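You operate a simulated robot arm through the tools that you are given. There is no shell and no other tool.

The job below is to be done with a simulated robot arm. You get a single attempt, and the scene is never put back.

Task
Iron the red patch on to the jeans under the pressing cloth.
Fine: heat as the jeans' care mark says; afterwards iron on its rest plate, switch off, cloth back. Set down upright: iron.
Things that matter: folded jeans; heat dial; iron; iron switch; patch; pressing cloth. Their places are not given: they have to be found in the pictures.

It is judged by the outcome, as a careful person would: the job done as asked, and still so three seconds after it is handed in. It fails if anything else is knocked over, pushed out of place, dropped, spilled or broken. Flat cloth is picked up by pressing the open fingertips on it (5 to 10 N) and closing them slowly along it; thin cloth reads only 2 to 8 mm in the jaws.

Robot
A 6-joint arm with a two-finger gripper, fixed in place. Base frame: the origin is on the floor under the middle of its stand, x ahead of it, y to its left, z up; the work surface is at about z = 85.9. Units: cm, rad, N and s.
It reaches about 129.8 cm from its shoulder. Its first joint turns from -2.601 to 2.601 rad. Payload 1.57 kg.
The TCP is the grasp point between the finger pads, 2.1 cm short of the fingertips. In the tool frame z runs along the fingers and y along their closing line. The gripper opens to 7 cm; its body begins 5 cm behind the TCP.
Orientation is that of the tool frame in the base frame, as a unit quaternion [w, x, y, z]. With the fingers straight down and closing along the base's y, the tool's x points along the base's -x, its y along +y and its z along -z.

Tools
- The arm moves only by the tool move_arm. Its argument "series" is a list that holds one entry, the list of rows, each a list of 7 numbers: the opening, from 0 (shut) to 1 (fully open), then the shift along the base's x, y, z in units of 30 mm (1.0 is 30 mm), then the turn, a rotation vector about the base's x, y, z in units of 4 degrees (1.0 is 4 degrees). In form: [[[grip, tx, ty, tz, wx, wy, wz], ...]]. A call has 1 to 20 rows; each row shifts and turns the commanded pose from where the row before left it. A call with a number of a shift or a turn outside -1 to 1 is refused whole. Rows are played at 5 a second. More than 5 cm and 0.15 rad between two rows, or a gripper value outside its range, and nothing of the call is played. A pose out of reach is approached as far as the arm can. The call stops where the force on the tool passes 40 N (or 10 N more than at its start, if that is more) or the arm is blocked; 0.2 s more then pass. The fingers move at their own pace (about 10.37 cm/s each) and stop on an object; they squeeze with about 25 N. The grip force told is the motor's: it shows also when the fingers shut on nothing. Time passes only in rows, and 0.2 s behind the last, so rows that do not move let the fingers close. It gives the time, the measured TCP pose, the force on the tool (base axes), the opening and the grip force at its end, in the units of the frame above (readings bear some noise), with the torque about the TCP (base axes, N m) and any sound that the robot's microphone picked up.
- Cameras (640 x 400 px; columns grow to the right, rows downward): "scene" is fixed at [40.1, 49.9, 142.5]; the picture's right is [-0.55, -0.84, 0.00], its down [-0.52, 0.34, -0.78] and it looks along [0.65, -0.43, -0.63] (base axes); focal length 324 px, centre (320, 200). "wrist" rides on the gripper at [7.9, 0.4, -8.1] in the tool frame; the picture's right is [-0.05, 1.00, 0.00], its down [-0.67, -0.04, -0.74] and it looks along [-0.74, -0.04, 0.67] (tool axes); focal length 256 px, centre (320, 200).
- get_image(camera): a new picture of that camera. No time passes.
- slide_trunk(by): slides the trunk up (or, below 0, down) by that many cm; the arm rides with it, the base frame stays. It gives what a move gives, with no picture.
- pixel_to_xyz(camera, pixels): there is no depth. For up to 12 entries [column, row, z] of the newest picture of that camera ("zoom" is the newest enlarged one), the place [x, y] in the base frame at which the ray of that pixel passes the height z, good to about 0.3 cm. No time passes.
- zoom(camera, box): a new picture of the part [left, top, right, bottom] of that camera's present view, enlarged. No time passes.
- close_job(): hands the job in; it is judged then, once.

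Open the gripper and draw the arm clear of the work before you hand the job in, unless the task says otherwise.

The tools are called after "Emit:" as name(argument=value, ...) on one line, values as JSON. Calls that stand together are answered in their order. move_arm: Moves the arm, as the interface text tells. Its arguments: {"type":"object","properties":{"series":{"type":"array","items":{"type":"array","items":{"type":"array","items":{"type":"number"}}}}},"required":["series"]} The other tools are called the same way: slide_trunk (by) moves the trunk up or down; get_image (camera) takes a picture; pixel_to_xyz (camera, pixels) gives the place at which the rays of pixels pass given heights; zoom (camera, box) takes an enlarged picture of a part of a camera's view; close_job () hands the job in.

At the start:

```text
clock: 0.0
eef_pos: [75.35, -3.87, 115.36]
tcp_rot: [0.0, 0.0, 1.0, 0.0]
ft_force: [-0.2, -0.6, 0.0]
ft_torque: [-0.02, 0.0, 0.0]
finger_gap: 7.0
gripper_force: 0.0
trunk travel left (down, up): [-83.5, 13.5]
```

scene: 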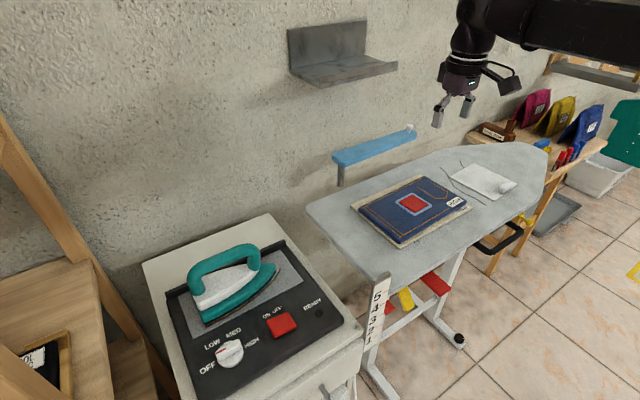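
wrist: 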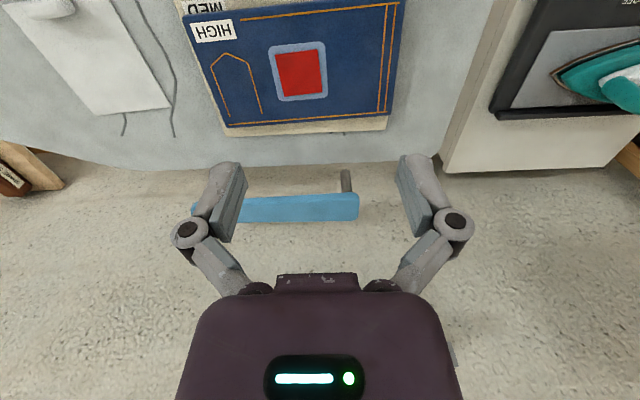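

The scene shows the jeans with red patch near (412,203), the pressing cloth near (483,180), the iron at (230,280), the dial at (230,353), the switch at (281,325). I zoom in on each to read details.

Emit:
zoom(camera="scene", box=[140, 210, 370, 400])

Emit:
zoom(camera="scene", box=[340, 130, 560, 260])

Emit:
zoom(camera="wrist", box=[0, 0, 440, 160])

```text
2.11 times, centred on (255, 305) of scene
```

zoom: 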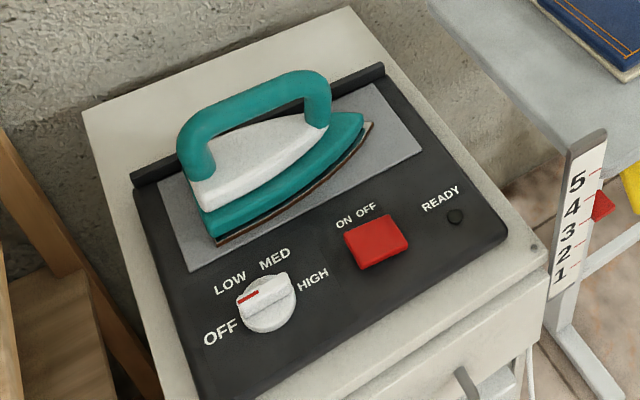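

```text
2.91 times, centred on (450, 195) of scene
```

zoom: 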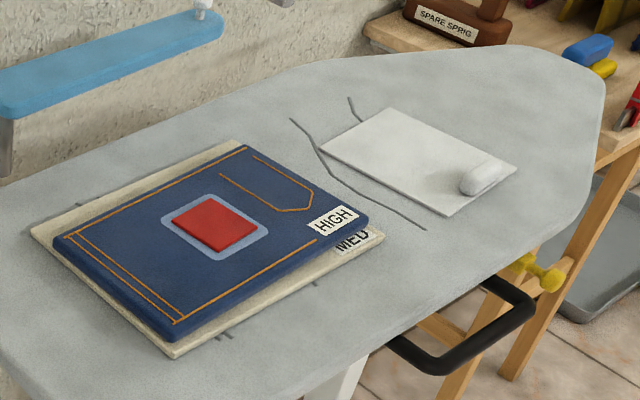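

```text
1.45 times, centred on (220, 80) of wrist
```

zoom: 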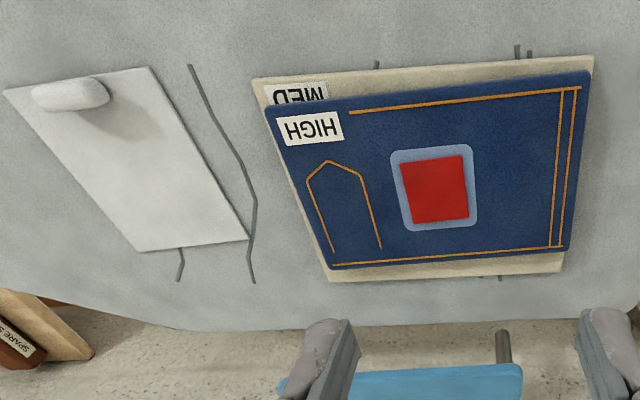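

The jeans' own care tag reads HIGH (the MED tag belongs to the cloth beneath). I now look closely at the dial, iron and cloth knob, and get coordinates of the board's items.

Emit:
pixel_to_xyz(camera="scene", pixels=[[412, 203, 88], [483, 180, 86], [503, 187, 88], [450, 175, 86], [494, 204, 86], [474, 167, 86], [518, 186, 86], [230, 353, 86], [281, 325, 86], [230, 280, 86], [319, 313, 86], [454, 203, 88]])

Emit:
zoom(camera="scene", box=[180, 320, 300, 395])

Emit:
zoom(camera="scene", box=[160, 220, 320, 320])

Emit:
zoom(camera="wrist", box=[440, 0, 640, 125])

```text
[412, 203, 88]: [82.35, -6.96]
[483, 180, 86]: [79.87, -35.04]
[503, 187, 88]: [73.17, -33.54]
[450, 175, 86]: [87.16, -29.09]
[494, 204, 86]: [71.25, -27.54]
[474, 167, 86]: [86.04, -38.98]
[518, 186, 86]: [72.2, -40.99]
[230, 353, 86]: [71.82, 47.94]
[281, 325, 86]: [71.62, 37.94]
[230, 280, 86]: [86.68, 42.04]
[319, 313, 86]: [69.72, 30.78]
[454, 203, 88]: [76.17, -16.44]
```

```text
5.33 times, centred on (240, 358) of scene
```

zoom: 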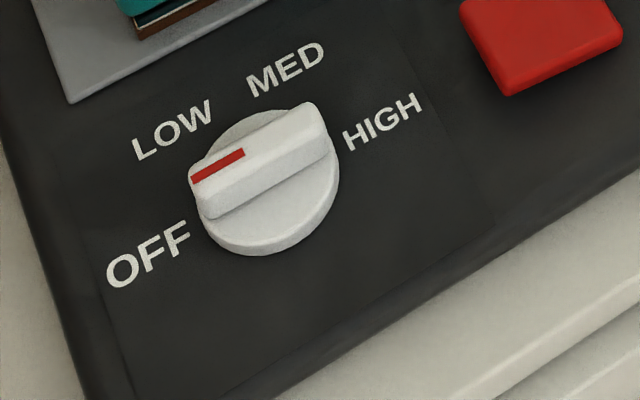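

```text
4.00 times, centred on (240, 270) of scene
```

zoom: 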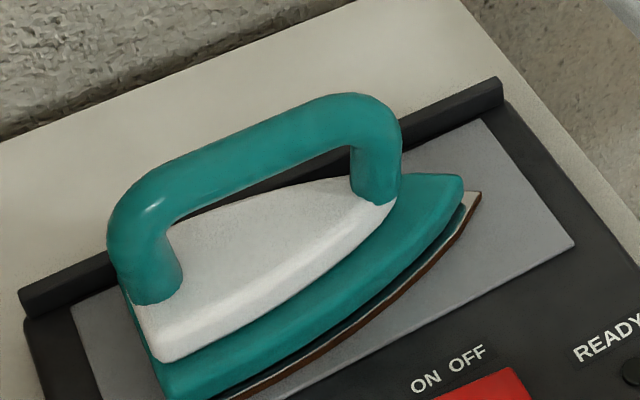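

```text
3.20 times, centred on (540, 62) of wrist
```

zoom: 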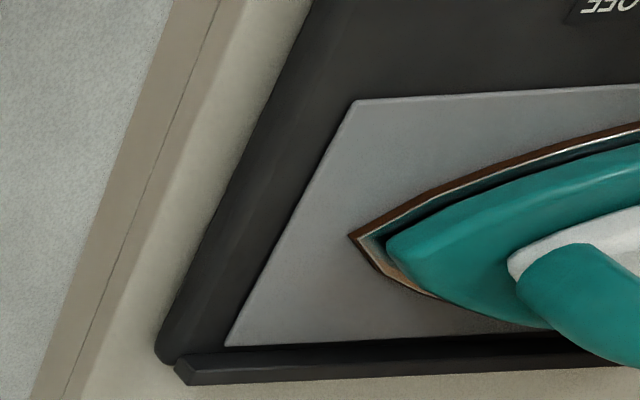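

The dial is near (72,48), the switch near (71.5,38), with the iron behind. I move the gripper to over the front of the station to see it with the wrist camera.

Emit:
move_arm(series=[[[1, -0.36, 0.97, 0, 0, 0, 0], [1, -0.36, 0.97, 0, 0, 0, 0], [1, -0.36, 0.97, 0, 0, 0, 0], [1, -0.36, 0.97, 0, 0, 0, 0], [1, -0.36, 0.97, 0, 0, 0, 0], [1, -0.36, 0.97, 0, 0, 0, 0], [1, -0.36, 0.97, 0, 0, 0, 0], [1, -0.36, 0.97, 0, 0, 0, 0], [1, -0.36, 0.97, 0, 0, 0, 0], [1, -0.36, 0.97, 0, 0, 0, 0], [1, -0.36, 0.97, 0, 0, 0, 0], [1, -0.36, 0.97, 0, 0, 0, 0], [1, -0.36, 0.97, 0, 0, 0, 0], [1, -0.36, 0.97, 0, 0, 0, 0], [1, -0.36, 0.97, 0, 0, 0, 0], [1, -0.36, 0.97, 0, 0, 0, 0]]])

Emit:
get_image(camera="wrist")

Emit:
get_image(camera="scene")

```text
clock: 3.4
eef_pos: [58.07, 42.8, 115.47]
tcp_rot: [0.001, -0.001, 1.0, -0.001]
ft_force: [0.8, 0.2, 0.1]
ft_torque: [-0.01, 0.01, 0.03]
finger_gap: 6.99
gripper_force: 0.1
trunk travel left (down, up): [-83.5, 13.5]
```

```text
taken
```

wrist: 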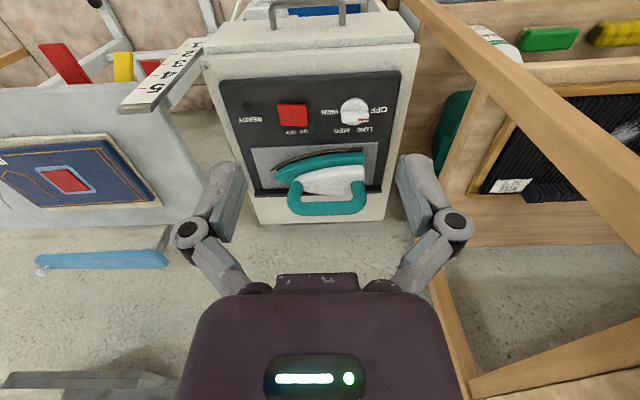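

```text
taken
```

scene: 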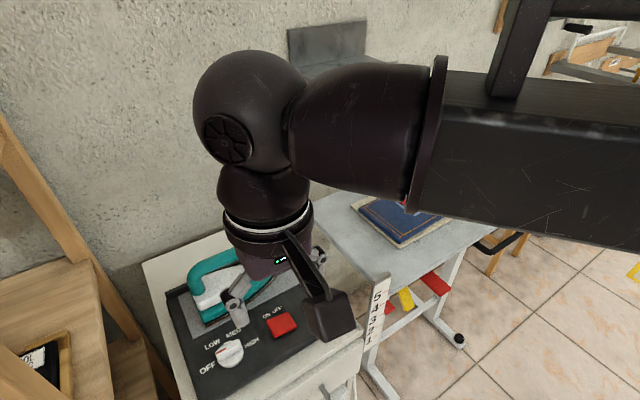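

The wrist picture shows the station clearly: dial at (354,111), switch at (292,115), iron at (320,178). I zoom there and triangulate with the two cameras.

Emit:
zoom(camera="wrist", box=[210, 60, 430, 225])

Emit:
pixel_to_xyz(camera="wrist", pixels=[[354, 111, 84], [354, 111, 88], [354, 111, 92], [292, 115, 84], [292, 115, 88], [292, 115, 92], [221, 80, 84], [221, 80, 88], [415, 72, 84], [415, 72, 88]])

Emit:
pixel_to_xyz(camera="scene", pixels=[[230, 352, 84], [230, 352, 88], [230, 352, 92], [281, 324, 84], [281, 324, 88], [281, 324, 92]])

```text
2.42 times, centred on (320, 142) of wrist
```

zoom: 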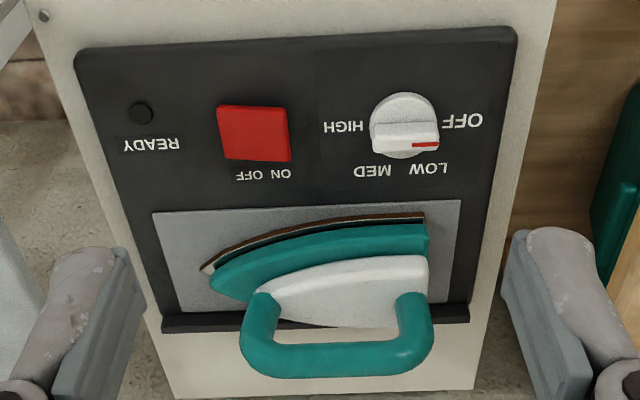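

```text
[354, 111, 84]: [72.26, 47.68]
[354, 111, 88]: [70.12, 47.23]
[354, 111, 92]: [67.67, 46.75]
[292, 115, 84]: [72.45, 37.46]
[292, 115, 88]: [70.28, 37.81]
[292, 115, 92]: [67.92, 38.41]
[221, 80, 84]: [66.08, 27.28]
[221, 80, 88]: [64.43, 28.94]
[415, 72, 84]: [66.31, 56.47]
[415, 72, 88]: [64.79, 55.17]
```

```text
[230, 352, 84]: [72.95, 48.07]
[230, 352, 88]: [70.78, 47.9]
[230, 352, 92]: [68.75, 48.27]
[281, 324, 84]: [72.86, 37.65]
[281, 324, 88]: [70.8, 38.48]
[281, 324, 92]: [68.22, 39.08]
```

The plate appears at z≈82.5. The dial's red mark sits between OFF and LOW; I move lower and nearer to see the dial and switch well.

Emit:
move_arm(series=[[[1, 0, 0.2, -1, 0, 0, 0], [1, 0, 0.2, -1, 0, 0, 0], [1, 0, 0.2, -1, 0, 0, 0], [1, 0, 0.2, -1, 0, 0, 0], [1, 0, 0.2, -1, 0, 0, 0], [1, 0, 0, -0.7, 0, 0, 0]]])

Emit:
get_image(camera="wrist")

Emit:
zoom(camera="wrist", box=[180, 0, 500, 200])

```text
clock: 4.8
eef_pos: [58.04, 45.39, 115.45]
tcp_rot: [0.001, 0.0, 1.0, 0.0]
ft_force: [0.6, -0.1, 0.0]
ft_torque: [-0.01, -0.02, 0.02]
finger_gap: 7.0
gripper_force: 0.1
out of reach, approached as far as the arm can: row 1, 2, 3, 4, 5, 6
trunk travel left (down, up): [-83.5, 13.5]
```

```text
taken
```

wrist: 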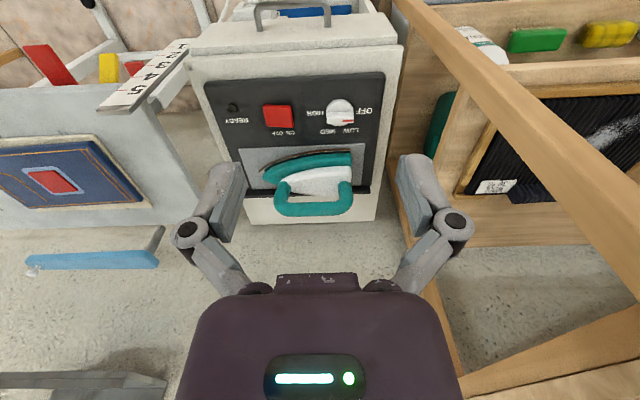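

```text
2.00 times, centred on (340, 100) of wrist
```

zoom: 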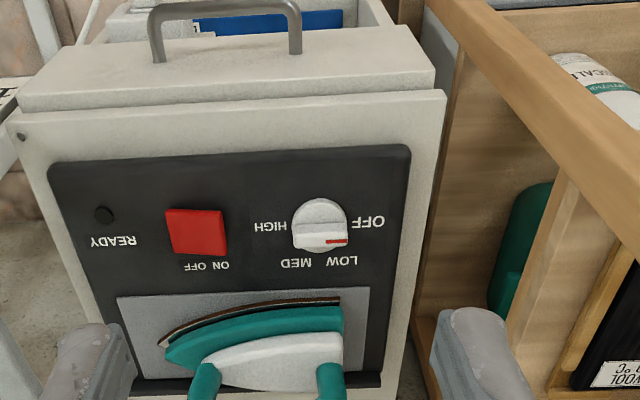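

Downward reach at this x is limited with the trunk high, so I lower the trunk by 18 cm, which also lowers the gripper to about z=97 in front of the station; fingertips stay clear of the panel.

Emit:
slide_trunk(by=-12)

Emit:
get_image(camera="wrist")

```text
clock: 6.3
eef_pos: [57.89, 45.34, 103.33]
tcp_rot: [0.001, -0.001, 1.0, -0.001]
ft_force: [0.4, -0.2, -0.9]
ft_torque: [0.02, -0.01, 0.0]
finger_gap: 7.01
gripper_force: 0.1
trunk travel left (down, up): [-71.5, 25.5]
```

```text
taken
```

wrist: 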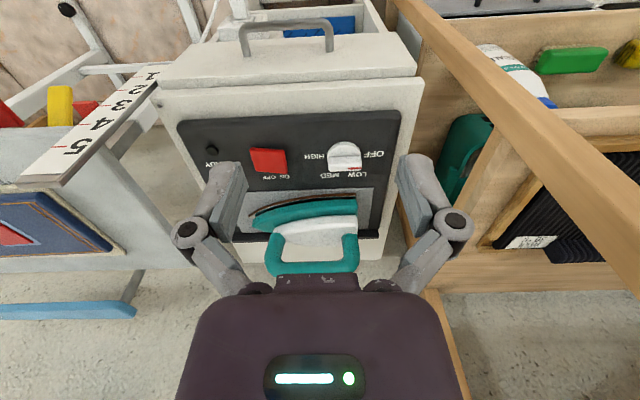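

I slid 12 cm, giving TCP z=103.3. The dial now lies at (344,156); I zoom to read its angle and triangulate its labels.

Emit:
zoom(camera="wrist", box=[190, 110, 420, 250])

Emit:
zoom(camera="wrist", box=[294, 125, 394, 190])

```text
2.78 times, centred on (305, 180) of wrist
```

zoom: 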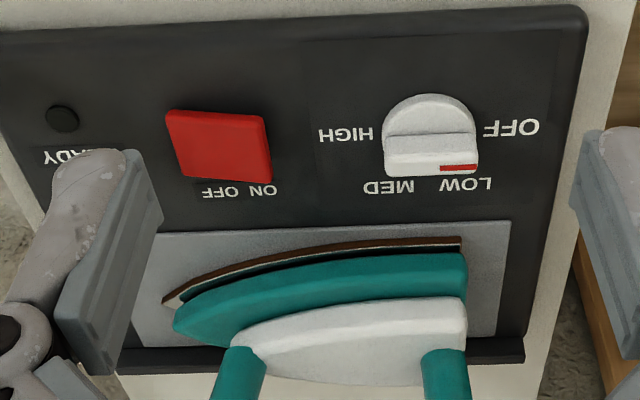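

```text
6.15 times, centred on (344, 158) of wrist
```

zoom: 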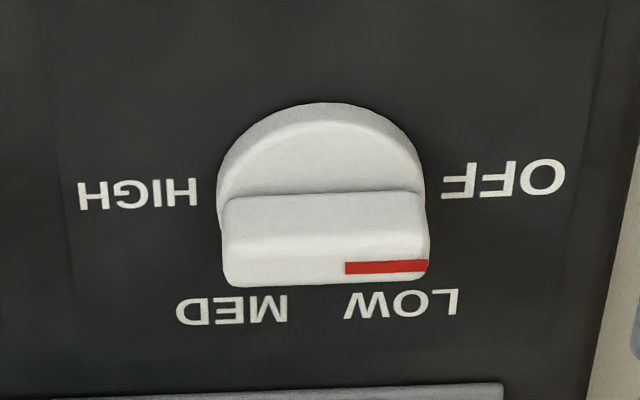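

I get base positions of the labels and the dial/switch edges with the zoomed picture (heights guessed around the panel).

Emit:
pixel_to_xyz(camera="zoom", pixels=[[503, 180, 82.5], [402, 303, 82.5], [232, 308, 82.5], [137, 193, 82.5], [217, 190, 83.5], [425, 190, 83.5], [320, 103, 83.5], [225, 280, 85.5], [430, 265, 85.5], [320, 195, 85.5], [345, 267, 85.5], [425, 266, 85.5]])

Emit:
pixel_to_xyz(camera="wrist", pixels=[[344, 158, 80], [344, 158, 82], [344, 158, 84], [268, 160, 82], [268, 160, 84], [268, 160, 86]])

Emit:
zoom(camera="scene", box=[180, 320, 300, 395])

```text
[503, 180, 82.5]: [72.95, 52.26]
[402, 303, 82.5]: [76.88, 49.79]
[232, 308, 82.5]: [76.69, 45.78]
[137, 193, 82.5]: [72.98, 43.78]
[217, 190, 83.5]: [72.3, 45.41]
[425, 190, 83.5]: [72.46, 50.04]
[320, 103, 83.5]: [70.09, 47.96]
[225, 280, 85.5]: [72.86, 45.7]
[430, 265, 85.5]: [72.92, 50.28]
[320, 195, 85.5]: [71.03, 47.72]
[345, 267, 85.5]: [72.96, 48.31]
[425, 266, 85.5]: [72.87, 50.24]
```

```text
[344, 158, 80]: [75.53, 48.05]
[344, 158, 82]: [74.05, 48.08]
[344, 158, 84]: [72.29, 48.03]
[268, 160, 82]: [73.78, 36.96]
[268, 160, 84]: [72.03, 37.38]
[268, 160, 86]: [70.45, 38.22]
```

```text
5.33 times, centred on (240, 358) of scene
```

zoom: 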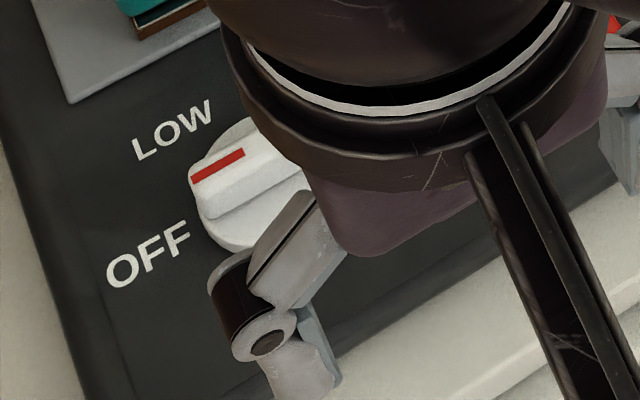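

The mark points along +y (OFF), with LOW/MED toward +x and HIGH at −y, so the dial needs a ~180° turn clockwise from above. I now locate the iron's edges and handle so I can stay clear.

Emit:
get_image(camera="wrist")

Emit:
pixel_to_xyz(camera="wrist", pixels=[[249.4, 218.6, 83], [356, 196.3, 83], [373.5, 190, 82.7], [244, 193.8, 82.7], [317, 225, 86], [272, 260, 92], [352, 260, 92], [268, 160, 84], [250, 149, 84], [285, 150, 84], [287, 173, 84], [256, 175, 84]])

```text
taken
```

wrist: 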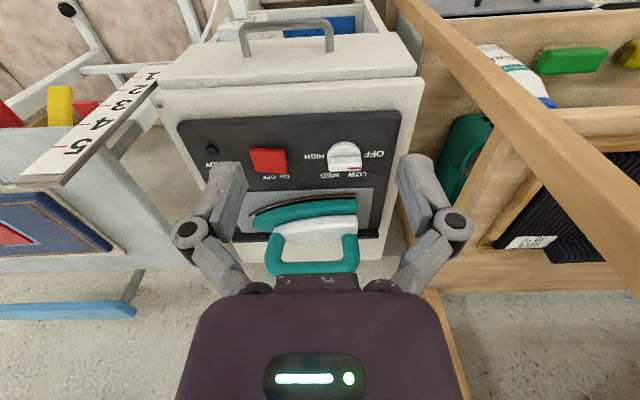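

```text
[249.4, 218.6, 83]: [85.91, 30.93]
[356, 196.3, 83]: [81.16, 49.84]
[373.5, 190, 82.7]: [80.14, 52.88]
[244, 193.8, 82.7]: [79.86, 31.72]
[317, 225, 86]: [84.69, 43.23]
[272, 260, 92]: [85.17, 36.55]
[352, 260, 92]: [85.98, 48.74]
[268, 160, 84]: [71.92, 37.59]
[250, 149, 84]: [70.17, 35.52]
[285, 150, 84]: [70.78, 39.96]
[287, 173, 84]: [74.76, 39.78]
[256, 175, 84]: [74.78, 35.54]
```

The iron's axis lies at x≈85.5 (tip y≈31, heel y≈50), far enough from the dial at (72.3,47.8). I test by yawing +90° (closing along x) while the opening narrows, with no translation yet.

Emit:
move_arm(series=[[[0.6, 0, 0, 0, 0, 0, 1], [0.6, 0, 0, 0, 0, 0, 1], [0.6, 0, 0, 0, 0, 0, 1], [0.6, 0, 0, 0, 0, 0, 1], [0.6, 0, 0, 0, 0, 0, 1]]])

```text
clock: 7.5
eef_pos: [57.85, 45.45, 103.38]
tcp_rot: [0.0, -0.175, 0.985, 0.001]
ft_force: [0.1, 0.1, 0.3]
ft_torque: [0.02, -0.03, -0.03]
finger_gap: 4.22
gripper_force: 0.2
trunk travel left (down, up): [-71.5, 25.5]
```

Rotation works in place and the commanded pose follows the actual one. Now I go over the dial while finishing the yaw to +90°.

Emit:
move_arm(series=[[[0.6, 0.268, 0.0435, -0.1, 0, 0, 1], [0.6, 0.268, 0.0435, -0.1, 0, 0, 1], [0.6, 0.268, 0.0435, -0.1, 0, 0, 1], [0.6, 0.268, 0.0435, -0.1, 0, 0, 1], [0.6, 0.268, 0.0435, -0.1, 0, 0, 1], [0.6, 0.268, 0.0435, -0.1, 0, 0, 1], [0.6, 0.268, 0.0435, -0.1, 0, 0, 1], [0.6, 0.268, 0.0435, -0.1, 0, 0, 1], [0.6, 0.268, 0.0435, -0.1, 0, 0, 1], [0.6, 0.268, 0.0435, -0.1, 0, 0, 1], [0.6, 0.268, 0.0435, -0.1, 0, 0, 1], [0.6, 0.268, 0.0435, -0.1, 0, 0, 1], [0.6, 0.268, 0.0435, -0.1, 0, 0, 1], [0.6, 0.268, 0.0435, -0.1, 0, 0, 1], [0.6, 0.268, 0.0435, -0.1, 0, 0, 1], [0.6, 0.268, 0.0435, -0.1, 0, 0, 1], [0.6, 0.268, 0.0435, -0.1, 0, 0, 1], [0.6, 0.268, 0.0435, -0.1, 0, 0, 0.5]]])

Emit:
get_image(camera="wrist")

Emit:
get_image(camera="scene")

```text
clock: 11.3
eef_pos: [72.33, 47.81, 103.43]
tcp_rot: [0.0, 0.708, -0.706, -0.001]
ft_force: [1.3, 0.3, 0.2]
ft_torque: [0.01, -0.02, 0.0]
finger_gap: 4.2
gripper_force: 0.1
out of reach, approached as far as the arm can: row 1, 3, 4, 5, 7, 9, 10, 12, 13, 15, 17, 18
trunk travel left (down, up): [-71.5, 25.5]
```

```text
taken
```

wrist: 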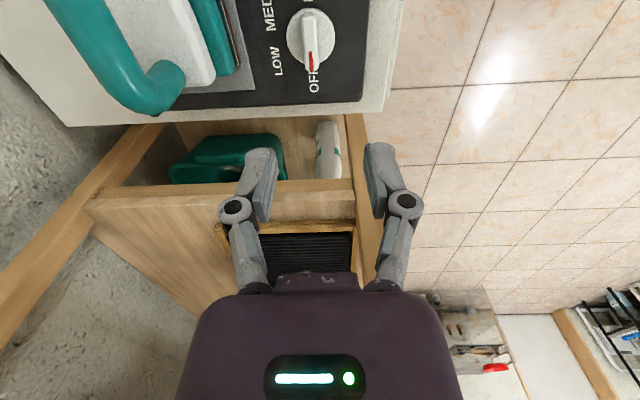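

```text
taken
```

scene: 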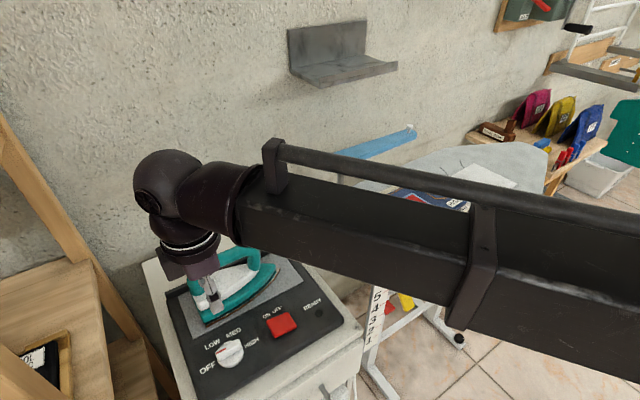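

Lower heights need the trunk lower still. I raise the arm 18 cm, then slide the trunk down 23 cm so that the arm has room to work down to about z=80.

Emit:
move_arm(series=[[[0.6, 0, 0, 1, 0, 0, 0], [0.6, 0, 0, 1, 0, 0, 0], [0.6, 0, 0, 1, 0, 0, 0], [0.6, 0, 0, 1, 0, 0, 0], [0.6, 0, 0, 1, 0, 0, 0], [0.6, 0, 0, 1, 0, 0, 0]]])

Emit:
slide_trunk(by=-23)

Emit:
get_image(camera="scene")

Emit:
get_image(camera="wrist")

```text
clock: 12.7
eef_pos: [72.46, 47.72, 103.42]
tcp_rot: [0.001, -0.707, 0.707, 0.001]
ft_force: [-0.5, 0.0, 0.1]
ft_torque: [-0.02, -0.02, 0.02]
finger_gap: 4.21
gripper_force: 0.0
out of reach, approached as far as the arm can: row 1, 2, 3, 4, 5, 6
trunk travel left (down, up): [-71.5, 25.5]
```

```text
clock: 14.5
eef_pos: [72.8, 47.73, 83.91]
tcp_rot: [-0.004, 0.708, -0.707, 0.001]
ft_force: [8.2, -3.3, 14.8]
ft_torque: [-0.1, -0.4, 0.0]
finger_gap: 5.88
gripper_force: 10.4
trunk travel left (down, up): [-52.2, 44.8]
stopped: the force on the tool passed its limit at 43 N (the readings are from after the stop); the commanded pose is now the measured one
```

```text
taken
```

scene: 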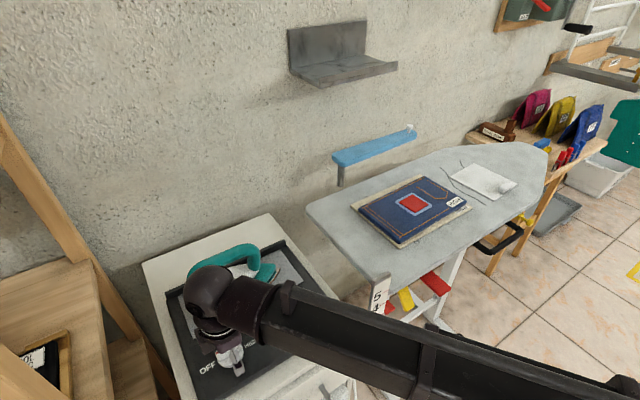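

```text
taken
```

wrist: 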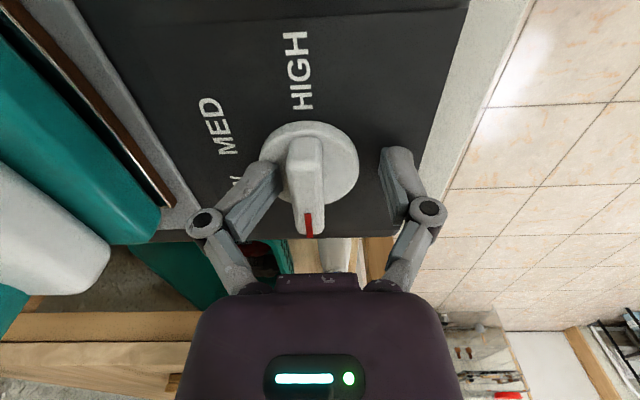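

The arm itself cannot change height here (only the trunk does), and my slide ended in contact at the dial: fingertips near z≈81.8 astride the dial. I raise the trunk 4 cm at once and check the dial is unharmed.

Emit:
slide_trunk(by=4)

```text
clock: 15.4
eef_pos: [72.56, 47.81, 88.04]
tcp_rot: [0.003, -0.707, 0.707, -0.002]
ft_force: [0.5, 0.1, -0.7]
ft_torque: [-0.03, -0.01, 0.02]
finger_gap: 4.2
gripper_force: 0.0
trunk travel left (down, up): [-56.2, 40.8]
```

The readings are free of load now at z=88. I check the dial and surroundings in pictures.

Emit:
get_image(camera="wrist")

Emit:
zoom(camera="wrist", box=[160, 0, 480, 200])

Emit:
get_image(camera="scene")

```text
taken
```

wrist: 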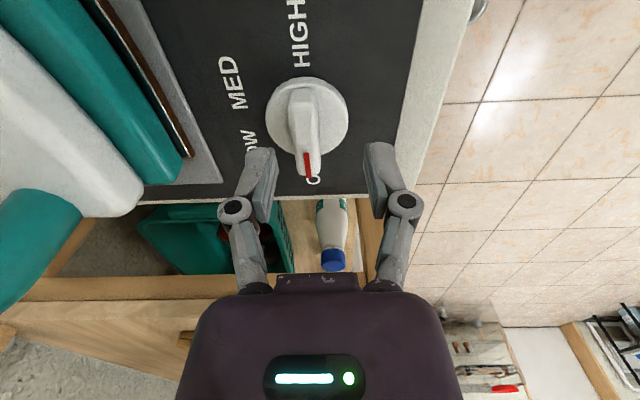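

```text
2.00 times, centred on (320, 100) of wrist
```

zoom: 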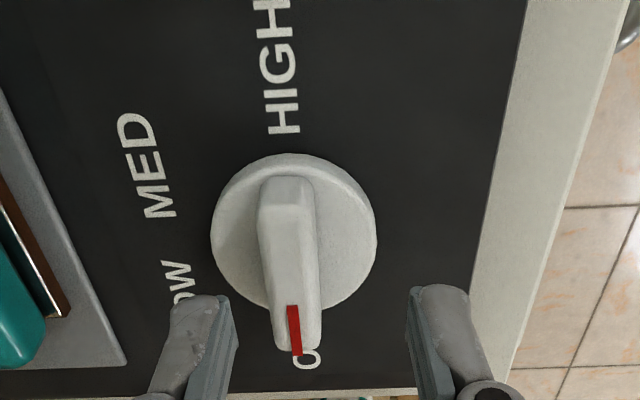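

```text
taken
```

scene: 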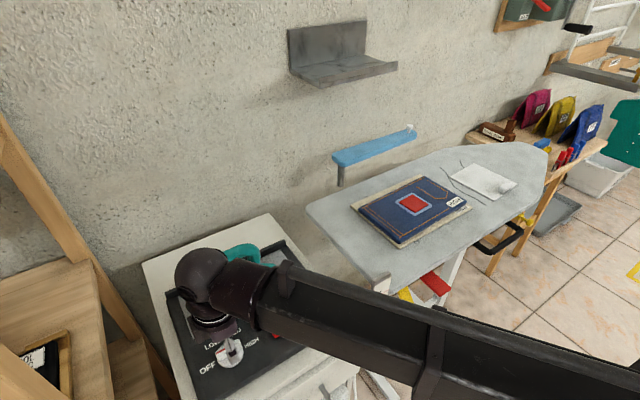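

The dial is intact with its mark still on OFF. I compute the dial disc's centre and the ridge line from this close view.

Emit:
pixel_to_xyz(camera="zoom", pixels=[[211, 235, 83.5], [377, 240, 83.5], [294, 153, 83.5], [300, 312, 83.5], [260, 200, 85.5], [315, 200, 85.5], [271, 320, 85.5], [321, 318, 85.5], [287, 180, 85.5], [297, 350, 84.5], [280, 90, 82.5], [305, 362, 82.5]])

Emit:
zoom(camera="scene", box=[170, 300, 310, 400])

```text
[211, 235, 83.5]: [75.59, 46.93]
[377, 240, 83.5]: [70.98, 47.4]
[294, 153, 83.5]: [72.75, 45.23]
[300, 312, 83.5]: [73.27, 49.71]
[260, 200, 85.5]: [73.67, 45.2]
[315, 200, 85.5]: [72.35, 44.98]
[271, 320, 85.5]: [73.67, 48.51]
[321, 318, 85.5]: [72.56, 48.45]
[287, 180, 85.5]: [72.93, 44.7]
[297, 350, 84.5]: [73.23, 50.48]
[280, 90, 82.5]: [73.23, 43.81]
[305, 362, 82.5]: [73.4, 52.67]
```

```text
4.00 times, centred on (240, 350) of scene
```

zoom: 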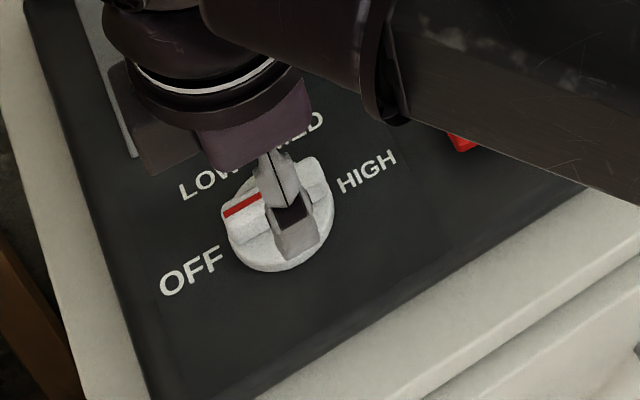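

Triangulating, the dial centre is (73.15, 47.8), ridge 1.3 cm wide along y, ridge top z≈84.9, disc top ≈82.8. I centre over it with a 3 cm opening, then lower.

Emit:
move_arm(series=[[[0.45, 0.1, 0, 0, 0, 0, 0], [0.45, 0.09, 0, 0, 0, 0, 0], [0.45, 0, 0, 0, 0, 0, 0]]])

```text
clock: 16.2
eef_pos: [73.09, 47.81, 87.93]
tcp_rot: [0.004, -0.707, 0.707, -0.001]
ft_force: [-0.4, 0.8, -0.4]
ft_torque: [0.01, 0.05, 0.02]
finger_gap: 3.15
gripper_force: 0.1
trunk travel left (down, up): [-56.2, 40.8]
```

Centred at (73.09,47.81) with a 3.15 cm gap. I lower 2.5 cm so the tips straddle the ridge just above the disc.

Emit:
slide_trunk(by=-2.5)

Emit:
get_image(camera="wrist")

```text
clock: 16.9
eef_pos: [73.13, 47.83, 85.64]
tcp_rot: [-0.003, 0.707, -0.707, 0.001]
ft_force: [0.2, -0.4, 0.7]
ft_torque: [-0.03, -0.02, 0.02]
finger_gap: 3.16
gripper_force: 0.1
trunk travel left (down, up): [-53.7, 43.3]
```

```text
taken
```

wrist: 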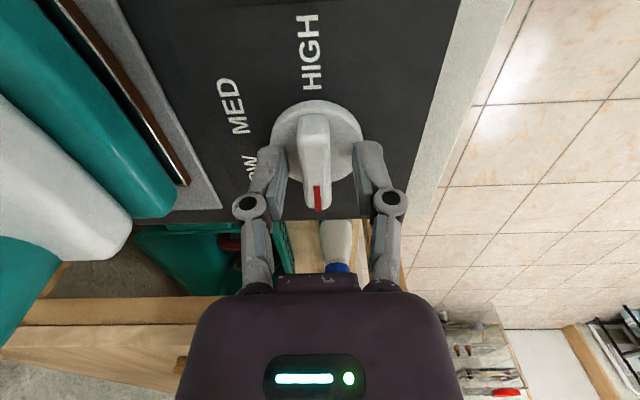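

The fingers straddle the ridge (315,160). I close on it.

Emit:
move_arm(series=[[[0.3, 0, 0, 0, 0, 0, 0], [0.22, 0, 0, 0, 0, 0, 0], [0.15, 0, 0, 0, 0, 0, 0], [0.05, 0, 0, 0, 0, 0, 0], [0.05, 0, 0, 0, 0, 0, 0]]])

```text
clock: 18.1
eef_pos: [73.32, 47.77, 85.53]
tcp_rot: [0.003, -0.707, 0.707, -0.001]
ft_force: [18.2, 2.8, 11.2]
ft_torque: [-0.29, -0.39, -0.05]
finger_gap: 1.41
gripper_force: 32.2
trunk travel left (down, up): [-53.7, 43.3]
```

Gripped at 1.41 cm with a side load of 18 N in +x, so the axis is slightly further in x. I shift +0.2 cm to relieve it before turning.

Emit:
move_arm(series=[[[0.05, 0.067, 0, 0, 0, 0, 0], [0.05, 0, 0, 0, 0, 0, 0]]])

```text
clock: 18.7
eef_pos: [73.3, 47.89, 85.54]
tcp_rot: [0.003, -0.707, 0.707, -0.001]
ft_force: [9.3, 1.5, 5.0]
ft_torque: [0.25, -0.17, -0.07]
finger_gap: 1.42
gripper_force: 31.9
trunk travel left (down, up): [-53.7, 43.3]
```

Side load fell to 9 N. I shift another 0.15 cm and begin the clockwise turn (−z) in small steps, watching the force.

Emit:
move_arm(series=[[[0.05, 0.05, 0, 0, 0, 0, 0], [0.05, 0, 0, 0, 0, 0, -0.5], [0.05, 0, 0, 0, 0, 0, -0.5], [0.05, 0, 0, 0, 0, 0, -0.5], [0.05, 0, 0, 0, 0, 0, -0.5]]])

```text
clock: 19.9
eef_pos: [73.36, 47.92, 85.5]
tcp_rot: [0.003, -0.656, 0.755, 0.0]
ft_force: [-17.9, -2.9, -13.8]
ft_torque: [0.77, 0.22, 0.0]
finger_gap: 1.37
gripper_force: 31.9
trunk travel left (down, up): [-53.7, 43.3]
```

The dial turns (yaw now 82°). Load reversed to −18 N in x, so I shift back 0.1 cm and continue turning, checking after 5 steps.

Emit:
move_arm(series=[[[0.05, -0.033, 0, 0, 0, 0, 0], [0.05, 0, 0, 0, 0, 0, -0.7], [0.05, 0, 0, 0, 0, 0, -0.7], [0.05, 0, 0, 0, 0, 0, -0.7], [0.05, 0, 0, 0, 0, 0, -0.7], [0.05, 0, 0, 0, 0, 0, -0.7]]])

Emit:
get_image(camera="wrist")

```text
clock: 21.3
eef_pos: [73.22, 47.84, 85.5]
tcp_rot: [0.002, -0.559, 0.829, -0.002]
ft_force: [-23.4, -4.7, -18.9]
ft_torque: [0.38, 0.19, 0.03]
finger_gap: 1.4
gripper_force: 31.5
trunk travel left (down, up): [-53.7, 43.3]
```

```text
taken
```

wrist: 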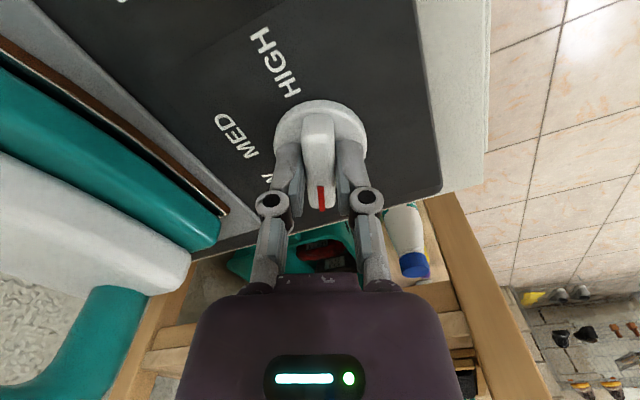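

The dial follows the gripper (mark still centred between the fingers). I relieve x by −0.15 cm, then continue turning.

Emit:
move_arm(series=[[[0.05, -0.05, 0, 0, 0, 0, 0], [0.05, 0, 0, 0, 0, 0, 0]]])

```text
clock: 21.9
eef_pos: [73.29, 47.97, 85.51]
tcp_rot: [0.003, -0.559, 0.829, -0.001]
ft_force: [-12.7, -3.6, -11.5]
ft_torque: [-0.86, 0.57, 0.0]
finger_gap: 1.42
gripper_force: 32.2
trunk travel left (down, up): [-53.7, 43.3]
```

Load is now −13 N. I continue turning with a small −x correction.

Emit:
move_arm(series=[[[0.05, -0.04, 0, 0, 0, 0, 0], [0.05, -0.01, 0, 0, 0, 0, -0.8], [0.05, -0.01, 0, 0, 0, 0, -0.8], [0.05, -0.01, 0, 0, 0, 0, -0.8], [0.05, -0.01, 0, 0, 0, 0, -0.8], [0.05, -0.01, 0, 0, 0, 0, -0.8], [0.05, 0, 0, 0, 0, 0, 0]]])

```text
clock: 23.5
eef_pos: [73.16, 47.73, 85.55]
tcp_rot: [0.006, -0.438, 0.899, -0.001]
ft_force: [26.9, 8.4, 15.3]
ft_torque: [0.11, -0.49, -0.03]
finger_gap: 1.41
gripper_force: 31.7
trunk travel left (down, up): [-53.7, 43.3]
```

Yaw 52°, load swung to +27 N, so I return 0.15 cm in +x and continue with no further drift.

Emit:
move_arm(series=[[[0.05, 0.05, 0, 0, 0, 0, 0], [0.05, 0, 0, 0, 0, 0, -0.8], [0.05, 0, 0, 0, 0, 0, -0.8], [0.05, 0, 0, 0, 0, 0, -0.8], [0.05, 0, 0, 0, 0, 0, -0.8], [0.05, 0, 0, 0, 0, 0, -0.8], [0.05, 0, 0, 0, 0, 0, 0]]])

```text
clock: 25.1
eef_pos: [73.12, 47.94, 85.38]
tcp_rot: [0.003, -0.309, 0.951, -0.002]
ft_force: [9.3, 5.3, 0.6]
ft_torque: [0.65, -0.86, 0.02]
finger_gap: 1.38
gripper_force: 31.7
trunk travel left (down, up): [-53.7, 43.3]
```

Load is low (9 N), yaw 36°. I continue turning.

Emit:
move_arm(series=[[[0.05, 0, 0, 0, 0, 0, -0.9], [0.05, 0, 0, 0, 0, 0, -0.9], [0.05, 0, 0, 0, 0, 0, -0.9], [0.05, 0, 0, 0, 0, 0, -0.9], [0.05, 0, 0, 0, 0, 0, -0.9], [0.05, 0, 0, 0, 0, 0, -0.9], [0.05, 0, 0, 0, 0, 0, 0]]])

Emit:
get_image(camera="wrist")

```text
clock: 26.7
eef_pos: [73.16, 47.85, 85.43]
tcp_rot: [0.002, -0.124, 0.992, -0.002]
ft_force: [-3.9, 12.2, -4.5]
ft_torque: [0.4, -0.22, 0.02]
finger_gap: 1.4
gripper_force: 32.0
trunk travel left (down, up): [-53.7, 43.3]
```

```text
taken
```

wrist: 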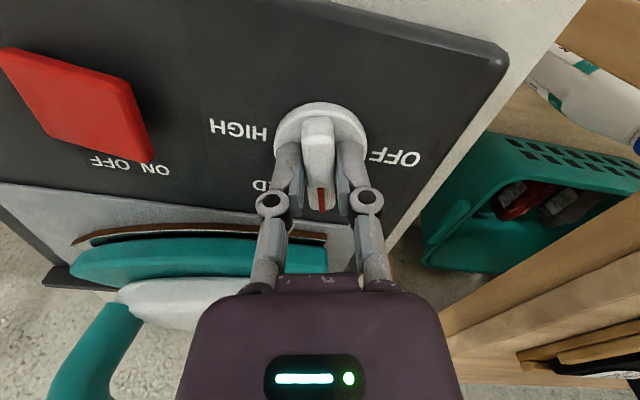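

The dial follows; it has turned 76°. I keep turning with a +0.1 cm y correction for the 12 N y-load.

Emit:
move_arm(series=[[[0.05, 0, 0.03, 0, 0, 0, -0.9], [0.05, 0, 0, 0, 0, 0, -0.9], [0.05, 0, 0, 0, 0, 0, -0.9], [0.05, 0, 0, 0, 0, 0, -0.9], [0.05, 0, 0, 0, 0, 0, -0.9], [0.05, 0, 0, 0, 0, 0, -0.9], [0.05, 0, 0, 0, 0, 0, -0.9], [0.05, 0, 0, 0, 0, 0, 0]]])

```text
clock: 28.5
eef_pos: [73.08, 48.02, 85.43]
tcp_rot: [0.002, 0.095, 0.995, -0.003]
ft_force: [-2.3, 11.2, -3.1]
ft_torque: [0.36, 0.66, 0.01]
finger_gap: 1.4
gripper_force: 32.1
trunk travel left (down, up): [-53.7, 43.3]
```

Yaw −11°, loads modest. I continue.

Emit:
move_arm(series=[[[0.05, 0, 0.03, 0, 0, 0, -0.9], [0.05, 0, 0, 0, 0, 0, -0.9], [0.05, 0, 0, 0, 0, 0, -0.9], [0.05, 0, 0, 0, 0, 0, -0.9], [0.05, 0, 0, 0, 0, 0, -0.9], [0.05, 0, 0, 0, 0, 0, -0.9], [0.05, 0, 0, 0, 0, 0, -0.9], [0.05, 0, 0, 0, 0, 0, 0]]])

```text
clock: 30.3
eef_pos: [73.18, 48.11, 85.49]
tcp_rot: [0.0, 0.31, 0.951, -0.002]
ft_force: [-0.6, 11.4, -1.4]
ft_torque: [0.45, 0.33, 0.03]
finger_gap: 1.41
gripper_force: 31.7
trunk travel left (down, up): [-53.7, 43.3]
```

Yaw −36° (126° turned). I continue with two more sets, checking forces.

Emit:
move_arm(series=[[[0.05, 0, 0.02, 0, 0, 0, -0.9], [0.05, 0, 0, 0, 0, 0, -0.9], [0.05, 0, 0, 0, 0, 0, -0.9], [0.05, 0, 0, 0, 0, 0, -0.9], [0.05, 0, 0, 0, 0, 0, -0.9], [0.05, 0, 0, 0, 0, 0, -0.9], [0.05, 0, 0, 0, 0, 0, 0]]])

Emit:
get_image(camera="wrist")

```text
clock: 31.9
eef_pos: [73.05, 48.24, 85.54]
tcp_rot: [0.001, 0.482, 0.876, -0.002]
ft_force: [12.5, 13.9, 6.3]
ft_torque: [0.05, -0.37, 0.04]
finger_gap: 1.38
gripper_force: 32.2
trunk travel left (down, up): [-53.7, 43.3]
```

```text
taken
```

wrist: 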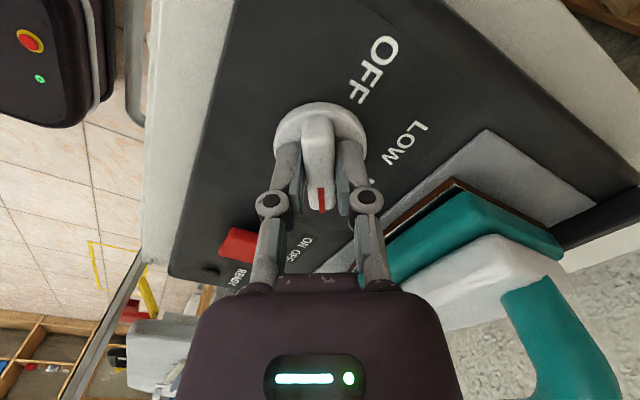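

147° turned; mark still in the jaws. I continue about 20° more with a slight +x correction.

Emit:
move_arm(series=[[[0.05, 0.03, 0, 0, 0, 0, -0.8], [0.05, 0, 0, 0, 0, 0, -0.8], [0.05, 0, 0, 0, 0, 0, -0.8], [0.05, 0, 0, 0, 0, 0, -0.8], [0.05, 0, 0, 0, 0, 0, -0.8], [0.05, 0, 0, 0, 0, 0, -0.8], [0.05, 0, 0, 0, 0, 0, 0]]])

Emit:
get_image(camera="wrist")

```text
clock: 33.5
eef_pos: [73.23, 48.26, 85.48]
tcp_rot: [0.001, 0.621, 0.784, -0.001]
ft_force: [18.6, 22.5, 15.3]
ft_torque: [0.06, -0.45, 0.07]
finger_gap: 1.41
gripper_force: 32.4
trunk travel left (down, up): [-53.7, 43.3]
```

```text
taken
```

wrist: 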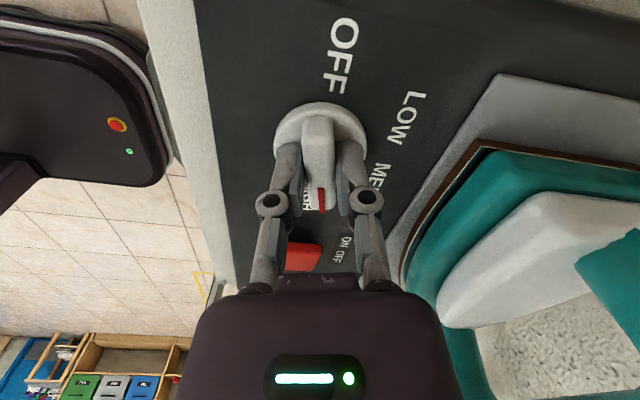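

166° turned and the mark is arriving at HIGH; loads are 18–22 N, so I relieve with +x/+y shifts, then turn a little more.

Emit:
move_arm(series=[[[0.05, 0.04, 0.06, 0, 0, 0, 0], [0.05, 0, 0, 0, 0, 0, -0.6], [0.05, 0, 0, 0, 0, 0, -0.6], [0.05, 0, 0, 0, 0, 0, -0.6], [0.05, 0, 0, 0, 0, 0, 0]]])

Emit:
get_image(camera="wrist")

```text
clock: 34.7
eef_pos: [73.27, 48.24, 85.49]
tcp_rot: [0.0, 0.669, 0.743, -0.005]
ft_force: [4.8, 3.0, -1.9]
ft_torque: [0.92, -0.05, 0.02]
finger_gap: 1.41
gripper_force: 32.2
trunk travel left (down, up): [-53.7, 43.3]
```

```text
taken
```

wrist: 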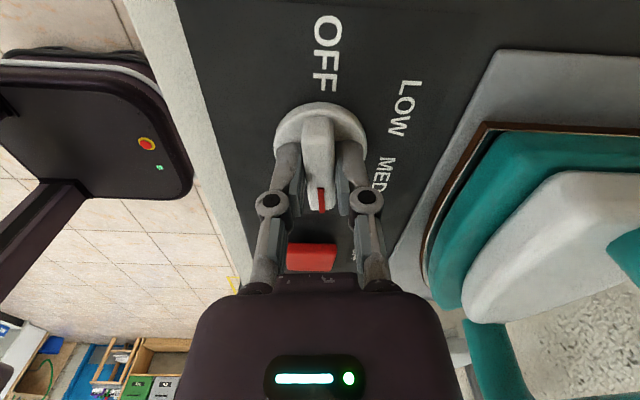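

Yaw −84°, loads tiny. I finish the last 6° and then open the fingers.

Emit:
move_arm(series=[[[0.05, 0, 0, 0, 0, 0, -0.75], [0.05, 0, 0, 0, 0, 0, -0.75], [0.05, 0, 0, 0, 0, 0, 0]]])

```text
clock: 35.5
eef_pos: [73.37, 48.33, 85.41]
tcp_rot: [-0.001, 0.708, 0.707, -0.004]
ft_force: [-1.7, -2.3, -8.7]
ft_torque: [0.19, 0.02, 0.01]
finger_gap: 1.4
gripper_force: 31.7
trunk travel left (down, up): [-53.7, 43.3]
```

The turn reached 180° (yaw −90°). I open the fingers to 3.2 cm.

Emit:
move_arm(series=[[[0.2, 0, 0, 0, 0, 0, 0], [0.3, 0, 0, 0, 0, 0, 0], [0.45, 0, 0, 0, 0, 0, 0], [0.45, 0, 0, 0, 0, 0, 0]]])

Emit:
slide_trunk(by=8)

Emit:
get_image(camera="wrist")

Emit:
zoom(camera="scene", box=[170, 300, 310, 400])

```text
clock: 36.5
eef_pos: [73.32, 48.18, 85.49]
tcp_rot: [0.0, 0.707, 0.707, -0.004]
ft_force: [-0.3, 0.2, -0.7]
ft_torque: [0.02, 0.03, -0.01]
finger_gap: 3.12
gripper_force: 0.1
trunk travel left (down, up): [-53.7, 43.3]
```

```text
clock: 37.6
eef_pos: [73.4, 48.21, 93.5]
tcp_rot: [0.0, 0.707, 0.708, -0.003]
ft_force: [-0.6, -0.9, -1.1]
ft_torque: [0.0, 0.0, 0.0]
finger_gap: 3.13
gripper_force: 0.1
trunk travel left (down, up): [-61.7, 35.3]
```

```text
taken
```

wrist: 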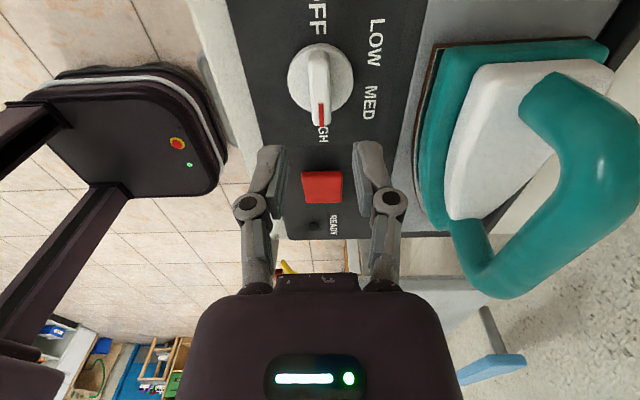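

```text
4.00 times, centred on (240, 350) of scene
```

zoom: 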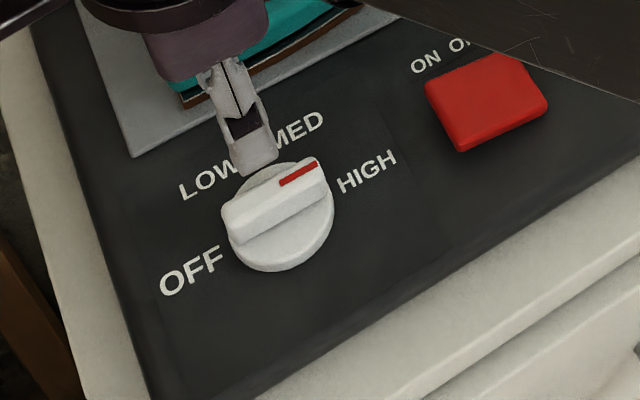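

The scene picture shows the mark pointing to HIGH. I zoom in from the wrist on the dial and the switch to see its rocker form.

Emit:
zoom(camera="wrist", box=[230, 0, 430, 125])

Emit:
zoom(camera="wrist", box=[240, 130, 400, 250])

Emit:
zoom(camera="scene", box=[240, 290, 340, 360])

```text
3.20 times, centred on (330, 62) of wrist
```

zoom: 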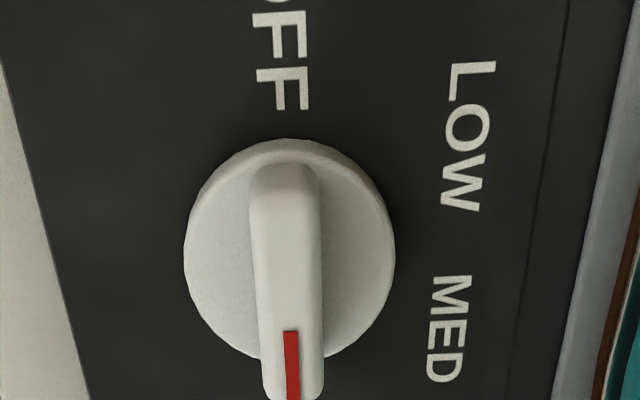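

```text
3.33 times, centred on (320, 190) of wrist
```

zoom: 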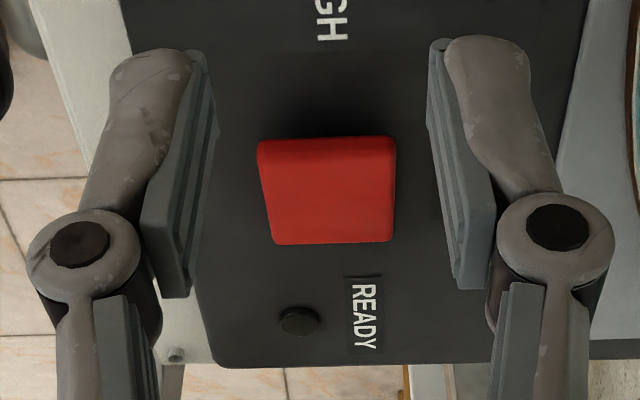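

```text
5.71 times, centred on (290, 325) of scene
```

zoom: 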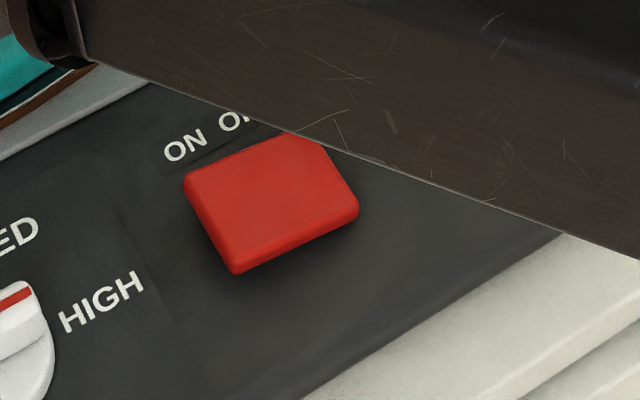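

The dial is on HIGH. The rocker's ON side (+y end) stands raised, so it's off. I get its exact position from this view.

Emit:
pixel_to_xyz(camera="wrist", pixels=[[301.4, 172, 84], [342.5, 171.4, 84], [341.9, 202, 83], [306.5, 203.5, 83], [322, 187, 83.5], [313.5, 226, 82], [320, 90, 84.8]])

Emit:
pixel_to_xyz(camera="scene", pixels=[[272.6, 321.5, 84], [281, 337, 84], [302, 328, 83], [293, 313, 83]])

```text
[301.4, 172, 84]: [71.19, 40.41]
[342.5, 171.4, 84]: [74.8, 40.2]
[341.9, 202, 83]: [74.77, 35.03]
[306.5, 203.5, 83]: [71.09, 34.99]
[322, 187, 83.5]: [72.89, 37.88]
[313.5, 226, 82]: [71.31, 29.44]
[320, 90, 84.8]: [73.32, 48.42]
```

```text
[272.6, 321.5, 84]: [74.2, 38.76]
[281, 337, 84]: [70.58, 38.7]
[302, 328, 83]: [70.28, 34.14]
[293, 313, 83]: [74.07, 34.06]
```

The rocker spans about x 71–74.8, y 35.3–39.8, with the ON end at +y. I close the fingers and move above the ON end at (72.9, 39.2).

Emit:
move_arm(series=[[[0.2, -0.06, -1, 0, 0, 0, 0], [0, -0.06, -1, 0, 0, 0, 0], [0, -0.04, -1, 0, 0, 0, 0], [0, 0, 0, 0, 0, 0, 0]]])

Emit:
get_image(camera="wrist")

```text
clock: 38.6
eef_pos: [72.92, 39.23, 93.55]
tcp_rot: [0.0, 0.706, 0.708, -0.002]
ft_force: [-0.1, -0.3, -0.2]
ft_torque: [0.05, 0.02, -0.02]
finger_gap: 0.0
gripper_force: 24.9
trunk travel left (down, up): [-61.7, 35.3]
```

```text
taken
```

wrist: 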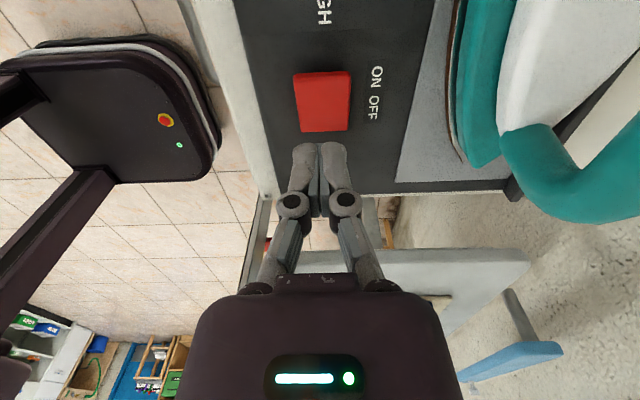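

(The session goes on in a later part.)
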